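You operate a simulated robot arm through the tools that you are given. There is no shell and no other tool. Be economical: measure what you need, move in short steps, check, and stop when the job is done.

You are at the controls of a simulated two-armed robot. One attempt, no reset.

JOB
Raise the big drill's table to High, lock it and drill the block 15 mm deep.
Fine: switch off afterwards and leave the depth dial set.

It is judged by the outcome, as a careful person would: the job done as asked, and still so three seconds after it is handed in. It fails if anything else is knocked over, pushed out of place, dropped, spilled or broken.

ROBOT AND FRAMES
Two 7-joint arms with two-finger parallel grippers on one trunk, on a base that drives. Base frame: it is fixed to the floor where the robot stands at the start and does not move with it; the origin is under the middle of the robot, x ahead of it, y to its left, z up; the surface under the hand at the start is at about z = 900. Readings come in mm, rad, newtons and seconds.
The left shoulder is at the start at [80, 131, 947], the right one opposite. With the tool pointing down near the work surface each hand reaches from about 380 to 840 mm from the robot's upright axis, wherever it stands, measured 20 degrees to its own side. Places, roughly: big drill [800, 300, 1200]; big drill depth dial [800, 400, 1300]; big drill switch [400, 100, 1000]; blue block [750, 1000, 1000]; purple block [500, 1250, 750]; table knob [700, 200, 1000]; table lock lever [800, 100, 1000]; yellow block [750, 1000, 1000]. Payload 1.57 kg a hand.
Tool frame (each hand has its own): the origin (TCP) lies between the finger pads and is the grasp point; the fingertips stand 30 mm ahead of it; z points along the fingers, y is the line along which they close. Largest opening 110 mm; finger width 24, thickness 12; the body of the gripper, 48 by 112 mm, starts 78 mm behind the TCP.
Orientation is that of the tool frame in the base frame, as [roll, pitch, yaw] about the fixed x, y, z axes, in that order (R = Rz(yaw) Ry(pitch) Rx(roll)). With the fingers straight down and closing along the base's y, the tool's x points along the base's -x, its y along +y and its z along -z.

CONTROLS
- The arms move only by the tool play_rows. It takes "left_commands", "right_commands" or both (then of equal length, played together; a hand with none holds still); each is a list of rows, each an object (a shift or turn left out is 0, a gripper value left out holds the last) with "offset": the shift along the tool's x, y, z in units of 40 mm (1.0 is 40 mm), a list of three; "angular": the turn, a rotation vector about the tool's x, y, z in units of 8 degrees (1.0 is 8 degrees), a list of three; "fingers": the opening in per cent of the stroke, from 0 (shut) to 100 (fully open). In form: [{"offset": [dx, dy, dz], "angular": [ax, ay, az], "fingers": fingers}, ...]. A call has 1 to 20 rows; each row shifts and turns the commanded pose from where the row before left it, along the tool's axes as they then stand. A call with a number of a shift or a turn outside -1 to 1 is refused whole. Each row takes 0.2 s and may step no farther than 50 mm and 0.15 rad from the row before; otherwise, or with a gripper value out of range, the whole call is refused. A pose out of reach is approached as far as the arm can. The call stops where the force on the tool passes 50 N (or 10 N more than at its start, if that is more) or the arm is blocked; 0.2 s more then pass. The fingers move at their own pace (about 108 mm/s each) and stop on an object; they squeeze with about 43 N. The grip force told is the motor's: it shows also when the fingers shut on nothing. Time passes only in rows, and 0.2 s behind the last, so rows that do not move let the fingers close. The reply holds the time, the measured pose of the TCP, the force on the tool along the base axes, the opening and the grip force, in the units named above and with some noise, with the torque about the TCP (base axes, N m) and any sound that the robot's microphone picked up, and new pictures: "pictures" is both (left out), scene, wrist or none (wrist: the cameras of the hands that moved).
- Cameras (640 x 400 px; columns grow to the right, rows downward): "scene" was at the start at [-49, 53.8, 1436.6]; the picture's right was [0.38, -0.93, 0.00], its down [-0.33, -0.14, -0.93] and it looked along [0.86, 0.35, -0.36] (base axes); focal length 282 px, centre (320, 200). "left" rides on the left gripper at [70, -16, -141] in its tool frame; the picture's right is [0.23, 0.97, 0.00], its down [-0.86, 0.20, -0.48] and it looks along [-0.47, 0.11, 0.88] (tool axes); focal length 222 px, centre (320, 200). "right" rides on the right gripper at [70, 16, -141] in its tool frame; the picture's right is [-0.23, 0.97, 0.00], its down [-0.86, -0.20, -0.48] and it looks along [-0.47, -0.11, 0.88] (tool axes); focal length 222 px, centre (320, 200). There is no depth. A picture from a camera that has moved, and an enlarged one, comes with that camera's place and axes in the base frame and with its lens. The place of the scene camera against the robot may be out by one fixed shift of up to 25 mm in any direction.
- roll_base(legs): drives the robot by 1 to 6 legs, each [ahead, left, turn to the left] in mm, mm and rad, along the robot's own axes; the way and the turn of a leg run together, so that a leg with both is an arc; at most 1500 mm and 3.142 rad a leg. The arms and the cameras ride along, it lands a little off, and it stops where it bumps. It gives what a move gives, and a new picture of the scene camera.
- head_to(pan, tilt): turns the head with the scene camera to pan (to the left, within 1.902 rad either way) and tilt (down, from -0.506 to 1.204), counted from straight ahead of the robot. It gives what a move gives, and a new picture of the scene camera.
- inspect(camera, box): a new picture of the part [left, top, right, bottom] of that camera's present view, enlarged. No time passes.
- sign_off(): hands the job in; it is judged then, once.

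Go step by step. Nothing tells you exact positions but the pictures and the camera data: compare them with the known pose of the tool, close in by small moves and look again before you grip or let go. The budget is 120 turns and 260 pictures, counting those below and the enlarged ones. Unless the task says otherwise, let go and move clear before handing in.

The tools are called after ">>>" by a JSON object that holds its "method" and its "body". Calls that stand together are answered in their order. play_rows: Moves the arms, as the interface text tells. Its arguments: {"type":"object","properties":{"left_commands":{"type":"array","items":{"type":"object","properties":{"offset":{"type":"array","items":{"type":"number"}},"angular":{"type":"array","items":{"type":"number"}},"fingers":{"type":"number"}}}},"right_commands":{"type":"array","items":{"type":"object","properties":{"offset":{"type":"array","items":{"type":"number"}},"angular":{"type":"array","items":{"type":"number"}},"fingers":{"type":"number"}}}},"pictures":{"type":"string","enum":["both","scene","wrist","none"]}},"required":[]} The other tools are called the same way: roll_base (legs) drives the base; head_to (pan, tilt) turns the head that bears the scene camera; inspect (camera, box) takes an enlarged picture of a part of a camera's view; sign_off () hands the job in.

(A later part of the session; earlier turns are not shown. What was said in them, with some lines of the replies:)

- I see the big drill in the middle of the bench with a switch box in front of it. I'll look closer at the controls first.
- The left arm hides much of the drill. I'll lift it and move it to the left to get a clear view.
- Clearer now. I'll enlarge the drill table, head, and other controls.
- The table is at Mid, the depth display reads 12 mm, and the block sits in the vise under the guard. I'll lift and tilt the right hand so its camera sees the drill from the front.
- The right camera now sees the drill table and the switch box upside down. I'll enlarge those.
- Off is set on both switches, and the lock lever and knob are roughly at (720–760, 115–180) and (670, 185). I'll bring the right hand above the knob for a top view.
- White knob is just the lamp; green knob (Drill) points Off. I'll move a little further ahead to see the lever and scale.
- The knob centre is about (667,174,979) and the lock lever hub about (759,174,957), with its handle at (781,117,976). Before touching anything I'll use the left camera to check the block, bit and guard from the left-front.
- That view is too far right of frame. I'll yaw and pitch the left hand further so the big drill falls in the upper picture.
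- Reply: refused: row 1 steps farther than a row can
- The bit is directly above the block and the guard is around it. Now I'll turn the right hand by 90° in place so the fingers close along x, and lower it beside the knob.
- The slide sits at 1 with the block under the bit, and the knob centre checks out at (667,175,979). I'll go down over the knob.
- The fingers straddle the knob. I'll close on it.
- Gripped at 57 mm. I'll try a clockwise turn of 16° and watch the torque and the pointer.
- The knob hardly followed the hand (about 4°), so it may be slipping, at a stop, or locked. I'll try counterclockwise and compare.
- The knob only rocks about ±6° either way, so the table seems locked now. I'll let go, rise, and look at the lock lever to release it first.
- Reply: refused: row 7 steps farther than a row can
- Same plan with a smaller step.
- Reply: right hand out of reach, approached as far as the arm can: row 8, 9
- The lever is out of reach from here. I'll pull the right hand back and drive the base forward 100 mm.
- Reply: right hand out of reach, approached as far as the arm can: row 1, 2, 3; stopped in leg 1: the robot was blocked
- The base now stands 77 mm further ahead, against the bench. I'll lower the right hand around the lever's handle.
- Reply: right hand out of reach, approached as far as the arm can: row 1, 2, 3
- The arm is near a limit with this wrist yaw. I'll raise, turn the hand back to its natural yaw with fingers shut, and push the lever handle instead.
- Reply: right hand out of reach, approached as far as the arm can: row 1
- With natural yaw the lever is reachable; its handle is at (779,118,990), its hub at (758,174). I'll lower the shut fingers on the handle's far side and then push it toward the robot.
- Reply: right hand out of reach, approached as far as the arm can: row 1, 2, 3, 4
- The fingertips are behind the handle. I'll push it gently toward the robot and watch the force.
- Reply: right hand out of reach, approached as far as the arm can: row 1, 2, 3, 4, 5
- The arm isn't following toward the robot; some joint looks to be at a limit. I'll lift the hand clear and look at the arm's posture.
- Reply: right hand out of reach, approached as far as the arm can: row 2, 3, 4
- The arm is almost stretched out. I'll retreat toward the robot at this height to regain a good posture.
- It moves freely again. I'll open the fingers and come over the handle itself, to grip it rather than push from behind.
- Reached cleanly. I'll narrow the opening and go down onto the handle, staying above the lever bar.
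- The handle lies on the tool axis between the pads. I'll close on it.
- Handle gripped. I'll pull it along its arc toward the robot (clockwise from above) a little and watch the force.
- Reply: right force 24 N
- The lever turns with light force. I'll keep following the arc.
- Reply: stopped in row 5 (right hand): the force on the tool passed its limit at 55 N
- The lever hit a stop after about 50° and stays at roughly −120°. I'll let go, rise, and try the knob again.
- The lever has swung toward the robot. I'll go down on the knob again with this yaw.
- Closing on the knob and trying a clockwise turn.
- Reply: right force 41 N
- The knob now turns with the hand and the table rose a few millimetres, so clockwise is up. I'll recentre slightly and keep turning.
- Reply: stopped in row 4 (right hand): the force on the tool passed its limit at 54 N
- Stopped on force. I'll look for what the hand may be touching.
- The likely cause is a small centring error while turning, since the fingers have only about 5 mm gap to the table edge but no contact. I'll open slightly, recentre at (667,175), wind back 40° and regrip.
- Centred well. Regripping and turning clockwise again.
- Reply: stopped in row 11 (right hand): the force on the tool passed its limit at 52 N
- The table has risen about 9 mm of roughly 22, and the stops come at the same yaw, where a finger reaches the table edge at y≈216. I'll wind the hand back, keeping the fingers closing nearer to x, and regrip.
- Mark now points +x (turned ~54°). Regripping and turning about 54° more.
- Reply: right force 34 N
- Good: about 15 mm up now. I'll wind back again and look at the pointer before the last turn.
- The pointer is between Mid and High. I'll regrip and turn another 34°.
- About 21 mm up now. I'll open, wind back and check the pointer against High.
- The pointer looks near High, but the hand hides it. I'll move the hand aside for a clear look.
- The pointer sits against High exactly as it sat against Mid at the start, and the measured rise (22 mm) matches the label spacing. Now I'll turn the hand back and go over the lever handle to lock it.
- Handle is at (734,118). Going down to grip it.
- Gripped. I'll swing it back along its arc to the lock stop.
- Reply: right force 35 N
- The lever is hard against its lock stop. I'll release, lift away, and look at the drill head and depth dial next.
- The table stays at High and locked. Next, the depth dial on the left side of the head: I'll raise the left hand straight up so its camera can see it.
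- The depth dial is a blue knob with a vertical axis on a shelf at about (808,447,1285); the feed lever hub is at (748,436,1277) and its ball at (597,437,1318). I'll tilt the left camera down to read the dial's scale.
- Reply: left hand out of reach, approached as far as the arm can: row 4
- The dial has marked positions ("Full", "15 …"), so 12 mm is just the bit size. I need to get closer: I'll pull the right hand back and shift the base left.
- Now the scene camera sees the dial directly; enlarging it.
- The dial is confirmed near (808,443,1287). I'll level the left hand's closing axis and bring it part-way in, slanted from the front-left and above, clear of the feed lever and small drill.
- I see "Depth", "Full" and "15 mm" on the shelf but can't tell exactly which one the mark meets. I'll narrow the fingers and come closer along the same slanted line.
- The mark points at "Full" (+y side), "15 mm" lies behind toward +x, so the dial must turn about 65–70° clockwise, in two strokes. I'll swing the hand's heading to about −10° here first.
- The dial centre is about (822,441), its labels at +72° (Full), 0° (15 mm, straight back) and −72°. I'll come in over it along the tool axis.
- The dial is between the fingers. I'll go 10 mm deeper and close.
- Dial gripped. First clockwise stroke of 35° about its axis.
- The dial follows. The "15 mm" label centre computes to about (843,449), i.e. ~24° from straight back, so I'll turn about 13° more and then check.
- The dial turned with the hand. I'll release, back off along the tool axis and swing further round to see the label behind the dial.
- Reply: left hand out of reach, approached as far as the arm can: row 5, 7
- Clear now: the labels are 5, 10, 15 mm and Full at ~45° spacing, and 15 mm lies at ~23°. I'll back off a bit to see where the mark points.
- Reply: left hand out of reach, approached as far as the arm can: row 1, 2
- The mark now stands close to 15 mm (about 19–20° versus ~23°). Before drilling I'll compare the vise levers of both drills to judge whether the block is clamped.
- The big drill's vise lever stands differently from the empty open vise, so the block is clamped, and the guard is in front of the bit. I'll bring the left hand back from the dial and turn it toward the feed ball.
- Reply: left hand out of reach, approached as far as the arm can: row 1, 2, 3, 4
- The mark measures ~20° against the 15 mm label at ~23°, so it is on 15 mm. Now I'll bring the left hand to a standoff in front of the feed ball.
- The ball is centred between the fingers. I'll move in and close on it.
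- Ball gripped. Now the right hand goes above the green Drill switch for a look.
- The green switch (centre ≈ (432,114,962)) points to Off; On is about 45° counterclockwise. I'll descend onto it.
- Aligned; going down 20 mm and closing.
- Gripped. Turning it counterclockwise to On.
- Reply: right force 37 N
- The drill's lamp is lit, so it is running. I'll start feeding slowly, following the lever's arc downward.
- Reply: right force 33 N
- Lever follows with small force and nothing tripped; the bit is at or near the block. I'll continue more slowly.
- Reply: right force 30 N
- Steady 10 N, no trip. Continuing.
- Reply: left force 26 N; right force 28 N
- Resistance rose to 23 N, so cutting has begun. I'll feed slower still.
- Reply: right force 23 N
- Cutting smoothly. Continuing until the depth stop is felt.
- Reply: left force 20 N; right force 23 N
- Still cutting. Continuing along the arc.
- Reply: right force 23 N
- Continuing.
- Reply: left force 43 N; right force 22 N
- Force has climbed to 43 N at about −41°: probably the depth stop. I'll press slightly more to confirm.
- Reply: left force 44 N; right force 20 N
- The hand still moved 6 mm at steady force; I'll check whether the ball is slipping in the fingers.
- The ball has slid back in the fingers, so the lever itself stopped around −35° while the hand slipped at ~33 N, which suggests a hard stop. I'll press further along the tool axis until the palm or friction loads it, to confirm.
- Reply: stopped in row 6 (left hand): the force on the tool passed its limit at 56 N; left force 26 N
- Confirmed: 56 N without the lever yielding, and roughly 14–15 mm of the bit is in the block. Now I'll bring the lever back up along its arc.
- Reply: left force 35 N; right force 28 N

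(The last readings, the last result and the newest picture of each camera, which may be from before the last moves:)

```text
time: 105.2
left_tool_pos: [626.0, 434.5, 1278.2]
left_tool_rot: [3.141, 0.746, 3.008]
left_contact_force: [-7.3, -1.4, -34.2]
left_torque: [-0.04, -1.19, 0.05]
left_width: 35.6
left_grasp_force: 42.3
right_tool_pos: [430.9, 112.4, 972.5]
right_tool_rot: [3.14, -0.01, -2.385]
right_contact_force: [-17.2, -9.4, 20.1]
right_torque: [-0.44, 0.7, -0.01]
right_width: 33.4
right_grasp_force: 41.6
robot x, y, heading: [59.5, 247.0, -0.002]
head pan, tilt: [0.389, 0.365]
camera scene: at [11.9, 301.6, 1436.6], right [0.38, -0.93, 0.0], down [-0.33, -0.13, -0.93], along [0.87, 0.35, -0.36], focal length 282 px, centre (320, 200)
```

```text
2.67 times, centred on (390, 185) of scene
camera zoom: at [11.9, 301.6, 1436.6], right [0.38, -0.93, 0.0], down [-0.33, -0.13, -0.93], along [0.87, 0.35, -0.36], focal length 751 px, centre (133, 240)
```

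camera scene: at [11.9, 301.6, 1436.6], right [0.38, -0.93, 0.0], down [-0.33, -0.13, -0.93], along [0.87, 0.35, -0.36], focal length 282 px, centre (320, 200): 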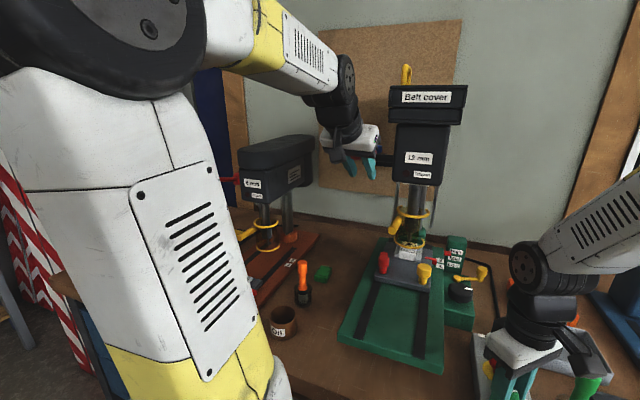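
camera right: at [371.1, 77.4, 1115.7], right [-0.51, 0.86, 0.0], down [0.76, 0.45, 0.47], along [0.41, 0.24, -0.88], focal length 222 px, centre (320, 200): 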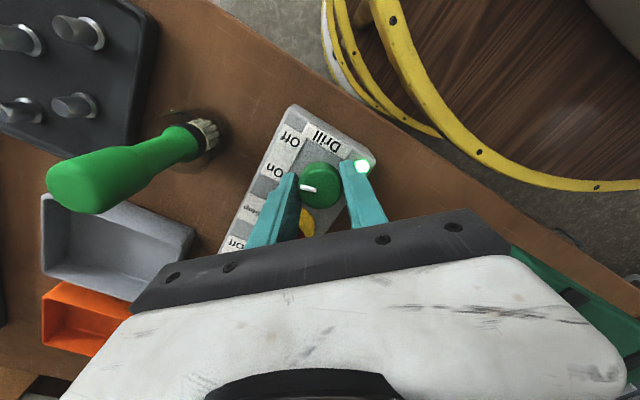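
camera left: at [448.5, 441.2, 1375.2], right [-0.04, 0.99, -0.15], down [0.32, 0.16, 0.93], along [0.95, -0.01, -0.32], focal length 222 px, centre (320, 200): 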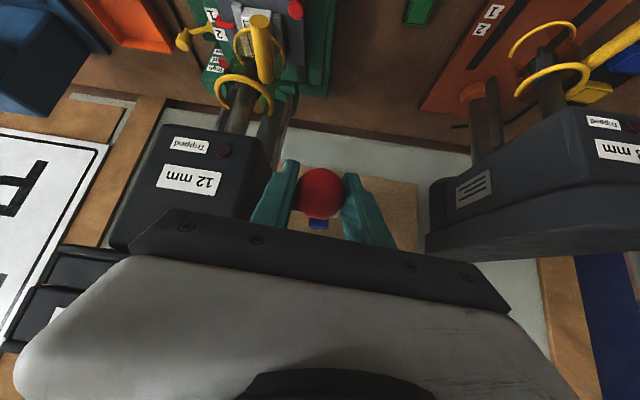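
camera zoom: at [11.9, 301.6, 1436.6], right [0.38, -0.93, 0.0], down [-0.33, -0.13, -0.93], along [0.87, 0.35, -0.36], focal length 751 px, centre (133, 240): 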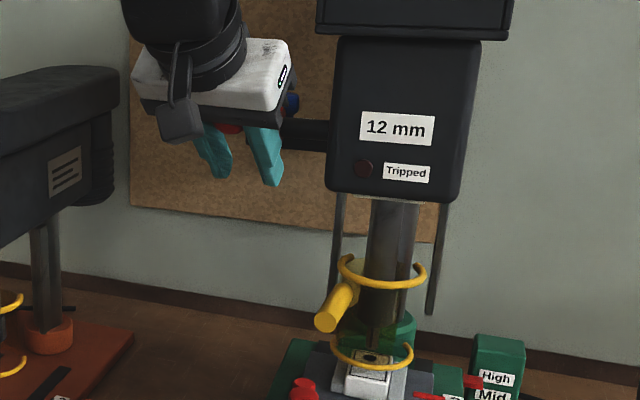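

The hole is visible in the block and the quill is back at the top. Now I'll turn the switch back to Off with the right hand.

>>> {"method": "play_rows", "body": {"right_commands": [{"angular": [0, 0, 0.9]}, {"angular": [0, 0, 0.9]}, {"angular": [0, 0, 0.9]}, {"angular": [0, 0, 0.9]}, {"angular": [0, 0, 0.9]}, {"angular": [0, 0, 0.9]}], "pictures": "wrist"}}

>>> {"method": "inspect", "body": {"camera": "right", "box": [220, 80, 420, 240]}}

```text
time: 106.6
left_tool_pos: [626.9, 433.8, 1280.5]
left_tool_rot: [-3.141, 0.751, 3.007]
left_contact_force: [-3.3, -10.9, -33.3]
left_torque: [0.43, -1.05, 0.39]
left_width: 35.1
left_grasp_force: 41.9
right_tool_pos: [429.8, 114.8, 973.8]
right_tool_rot: [-3.136, -0.011, -3.141]
right_contact_force: [-27.9, 19.3, 9.6]
right_torque: [0.42, 1.13, 0.02]
right_width: 33.1
right_grasp_force: 41.2
robot x, y, heading: [62.0, 246.4, -0.001]
head pan, tilt: [0.389, 0.365]
camera right: at [361.5, 129.9, 1115.4], right [0.23, 0.97, -0.01], down [0.86, -0.2, 0.47], along [0.46, -0.11, -0.88], focal length 222 px, centre (320, 200)
```

right: 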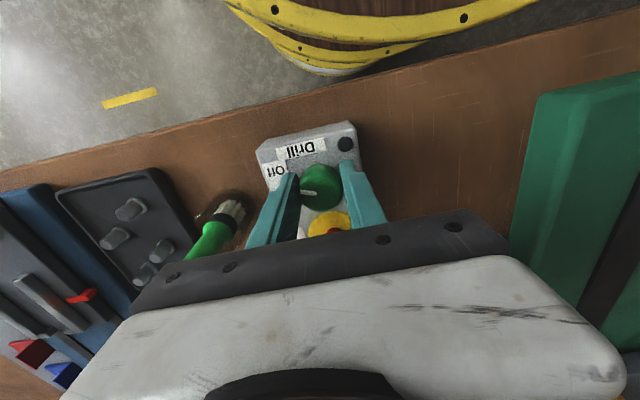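

```text
2.50 times, centred on (320, 160) of right
camera zoom: at [361.5, 129.9, 1115.4], right [0.23, 0.97, -0.01], down [0.86, -0.2, 0.47], along [0.46, -0.11, -0.88], focal length 555 px, centre (320, 300)
```

zoom: 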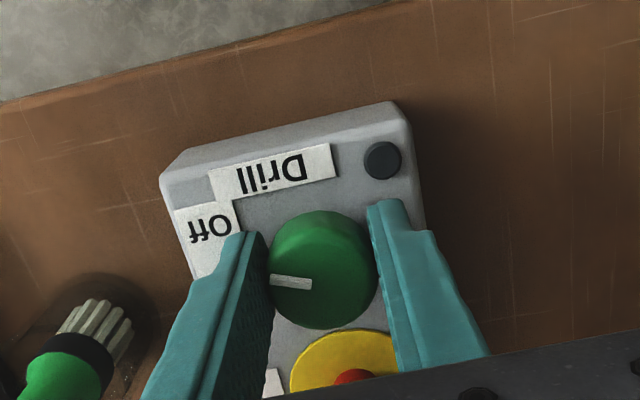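

The lamp is out. I'll turn ~10° more so the mark is fully on Off, then let go and lift both hands' grips carefully, right first.

>>> {"method": "play_rows", "body": {"right_commands": [{"angular": [0, 0, 0.7]}, {"angular": [0, 0, 0.6]}, {"fingers": 60}, {}, {"offset": [0, 0, -0.5]}, {"offset": [0, 0, -1]}, {"offset": [0, 0, -1]}, {"offset": [0, 0, -1]}], "pictures": "wrist"}}

>>> {"method": "inspect", "body": {"camera": "right", "box": [220, 80, 420, 240]}}

```text
time: 108.4
left_tool_pos: [625.9, 434.7, 1280.8]
left_tool_rot: [3.139, 0.751, 3.008]
left_contact_force: [-18.2, -8.3, -26.8]
left_torque: [0.24, -1.66, 0.3]
left_width: 34.9
left_grasp_force: 41.9
right_tool_pos: [431.7, 111.7, 1114.5]
right_tool_rot: [-3.137, -0.007, 2.963]
right_contact_force: [-0.3, 0.7, -0.1]
right_torque: [0.01, 0.0, 0.01]
right_width: 65.9
right_grasp_force: 0.1
robot x, y, heading: [60.3, 247.7, -0.003]
head pan, tilt: [0.389, 0.365]
camera right: at [367.7, 140.4, 1256.4], right [0.4, 0.92, -0.01], down [0.81, -0.35, 0.47], along [0.43, -0.19, -0.88], focal length 222 px, centre (320, 200)
```

right: 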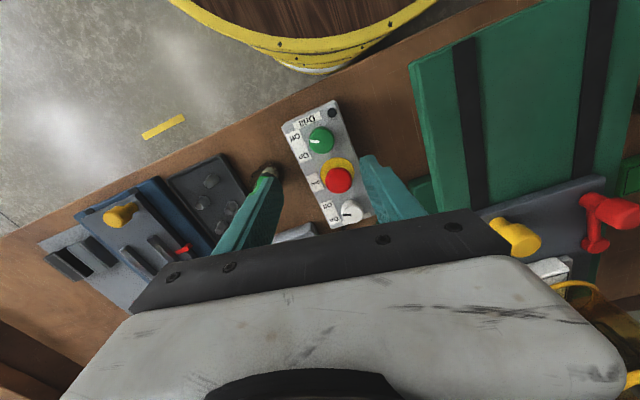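

```text
2.50 times, centred on (320, 160) of right
camera zoom: at [367.7, 140.4, 1256.4], right [0.4, 0.92, -0.01], down [0.81, -0.35, 0.47], along [0.43, -0.19, -0.88], focal length 555 px, centre (320, 300)
```

zoom: 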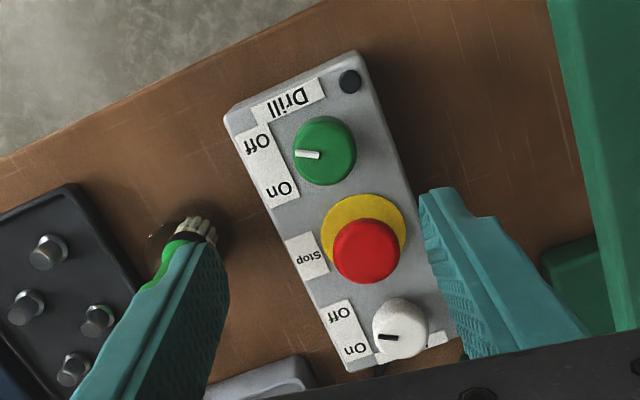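

The switch is Off. Now I'll open the left hand and withdraw it straight back from the ball.

>>> {"method": "play_rows", "body": {"left_commands": [{"fingers": 65}, {}, {"offset": [0, 0, -0.5]}, {"offset": [0, 0, -1]}, {"offset": [0, 0, -1]}, {"offset": [0, 0, -1]}], "pictures": "both"}}

>>> {"method": "inspect", "body": {"camera": "scene", "box": [330, 110, 480, 290]}}

>>> {"method": "inspect", "body": {"camera": "scene", "box": [380, 220, 440, 270]}}

```text
time: 109.8
left_tool_pos: [534.7, 445.8, 1383.6]
left_tool_rot: [3.138, 0.755, 3.009]
left_contact_force: [0.8, 0.1, 0.0]
left_torque: [0.0, 0.0, -0.02]
left_width: 71.5
left_grasp_force: 0.0
right_tool_pos: [432.4, 113.2, 1113.8]
right_tool_rot: [-3.136, -0.006, 2.963]
right_contact_force: [0.4, 0.7, -0.2]
right_torque: [-0.01, 0.03, 0.0]
right_width: 66.0
right_grasp_force: 0.1
robot x, y, heading: [61.9, 248.3, -0.001]
head pan, tilt: [0.389, 0.365]
camera scene: at [13.0, 301.7, 1436.6], right [0.38, -0.93, 0.0], down [-0.33, -0.13, -0.93], along [0.86, 0.35, -0.36], focal length 282 px, centre (320, 200)
camera left: at [383.9, 450.4, 1439.6], right [-0.04, 0.99, -0.15], down [0.32, 0.16, 0.94], along [0.95, -0.01, -0.32], focal length 222 px, centre (320, 200)
```

scene: 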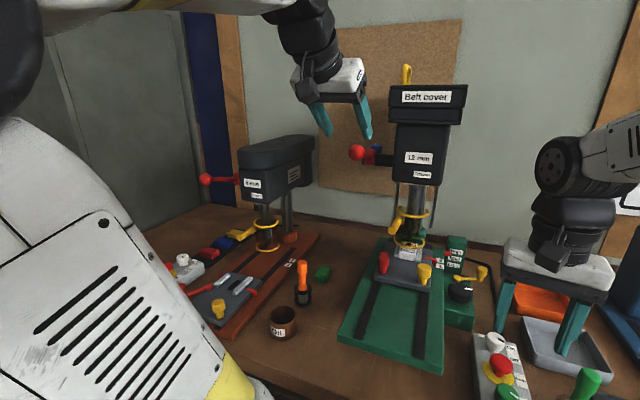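
left: 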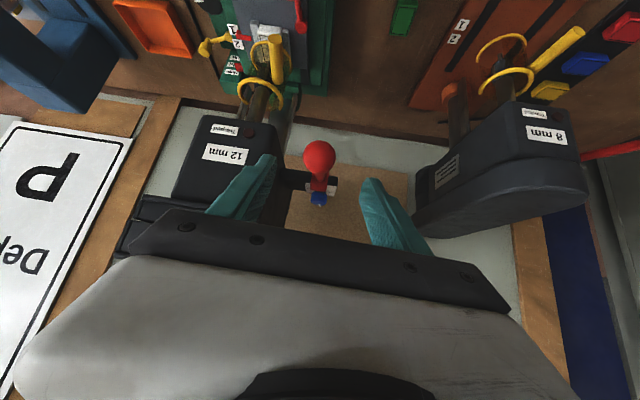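

```text
2.22 times, centred on (405, 200) of scene
camera zoom: at [13.0, 301.7, 1436.6], right [0.38, -0.93, 0.0], down [-0.33, -0.13, -0.93], along [0.86, 0.35, -0.36], focal length 626 px, centre (131, 200)
```

zoom: 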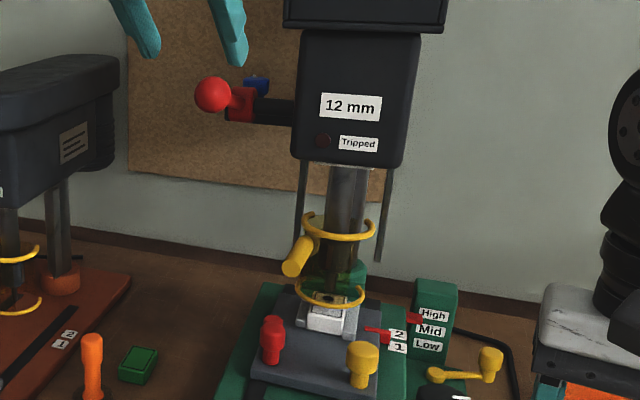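

```text
8.00 times, centred on (410, 245) of scene
camera zoom: at [13.0, 301.7, 1436.6], right [0.38, -0.93, 0.0], down [-0.33, -0.13, -0.93], along [0.86, 0.35, -0.36], focal length 2253 px, centre (-400, -160)
```

zoom: 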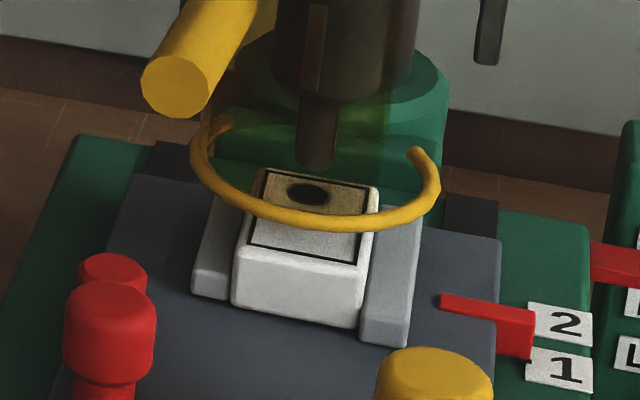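

A clean hole in the block, lever up, nothing tripped, table at High. Last check of the dial, lock lever and switch before clearing the arms.

>>> {"method": "inspect", "body": {"camera": "scene", "box": [345, 130, 405, 170]}}

>>> {"method": "play_rows", "body": {"left_commands": [{"offset": [0, 0, -1]}, {"offset": [0, 0, -1]}, {"offset": [0, 0, -0.5]}], "right_commands": [{"offset": [0.5, 0, -0.8]}, {"offset": [0.5, 0, -0.8]}, {"offset": [0, 0, 0]}], "pictures": "scene"}}

>>> {"method": "inspect", "body": {"camera": "scene", "box": [410, 220, 530, 400]}}

```text
10.00 times, centred on (375, 150) of scene
camera zoom: at [13.0, 301.7, 1436.6], right [0.38, -0.93, 0.0], down [-0.33, -0.13, -0.93], along [0.86, 0.35, -0.36], focal length 2816 px, centre (-230, 700)
```

zoom: 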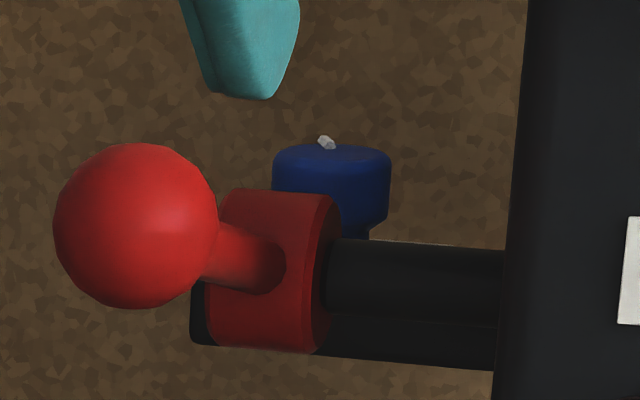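

```text
time: 110.6
left_tool_pos: [465.9, 455.9, 1456.3]
left_tool_rot: [3.139, 0.756, 3.008]
left_contact_force: [0.4, 0.3, -0.3]
left_torque: [0.02, 0.02, 0.02]
left_width: 71.2
left_grasp_force: 0.1
right_tool_pos: [392.8, 120.5, 1179.0]
right_tool_rot: [-3.136, -0.006, 2.964]
right_contact_force: [-0.9, 0.0, 0.0]
right_torque: [-0.06, 0.01, 0.02]
right_width: 65.9
right_grasp_force: 0.0
robot x, y, heading: [62.1, 247.0, 0.005]
head pan, tilt: [0.389, 0.365]
camera scene: at [12.7, 301.7, 1436.6], right [0.38, -0.93, 0.0], down [-0.33, -0.13, -0.93], along [0.86, 0.35, -0.36], focal length 282 px, centre (320, 200)
```

scene: 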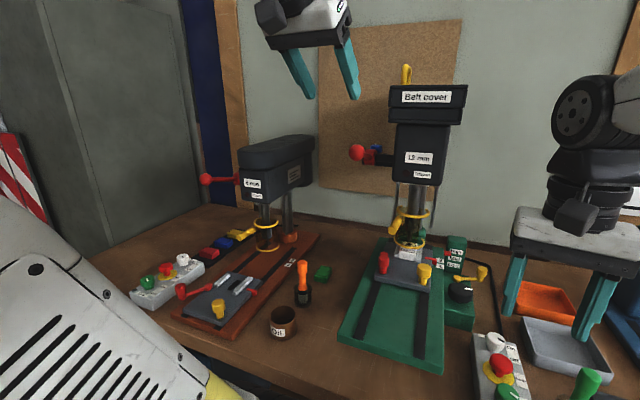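

```text
2.22 times, centred on (470, 310) of scene
camera zoom: at [12.7, 301.7, 1436.6], right [0.38, -0.93, 0.0], down [-0.33, -0.13, -0.93], along [0.86, 0.35, -0.36], focal length 626 px, centre (-13, -44)
```

zoom: 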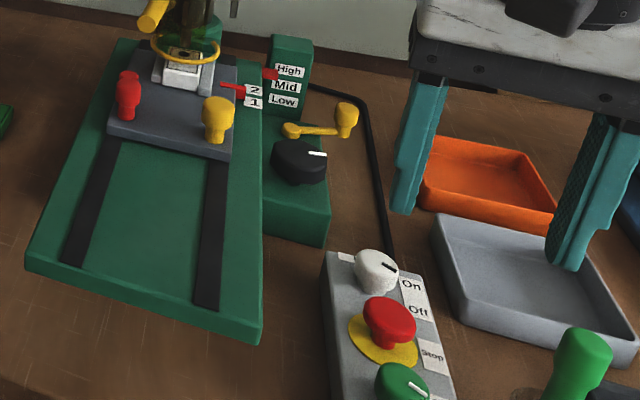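

Everything is in place: table at High and locked, hole drilled, switch at Off, dial on 15 mm, both hands clear. Handing in.

>>> {"method": "sign_off", "body": {}}

```text
The job is handed in.
```

The big drill's table is at High and locked. The block is drilled to the 15 mm stop, the drill is switched off and the depth dial is still on 15 mm.

I did not measure the hole directly. The lever came up hard against the stop, and the pictures showed about 14–15 mm of the bit in the block. The dial mark sits about 3° off the centre of its 15 mm label.
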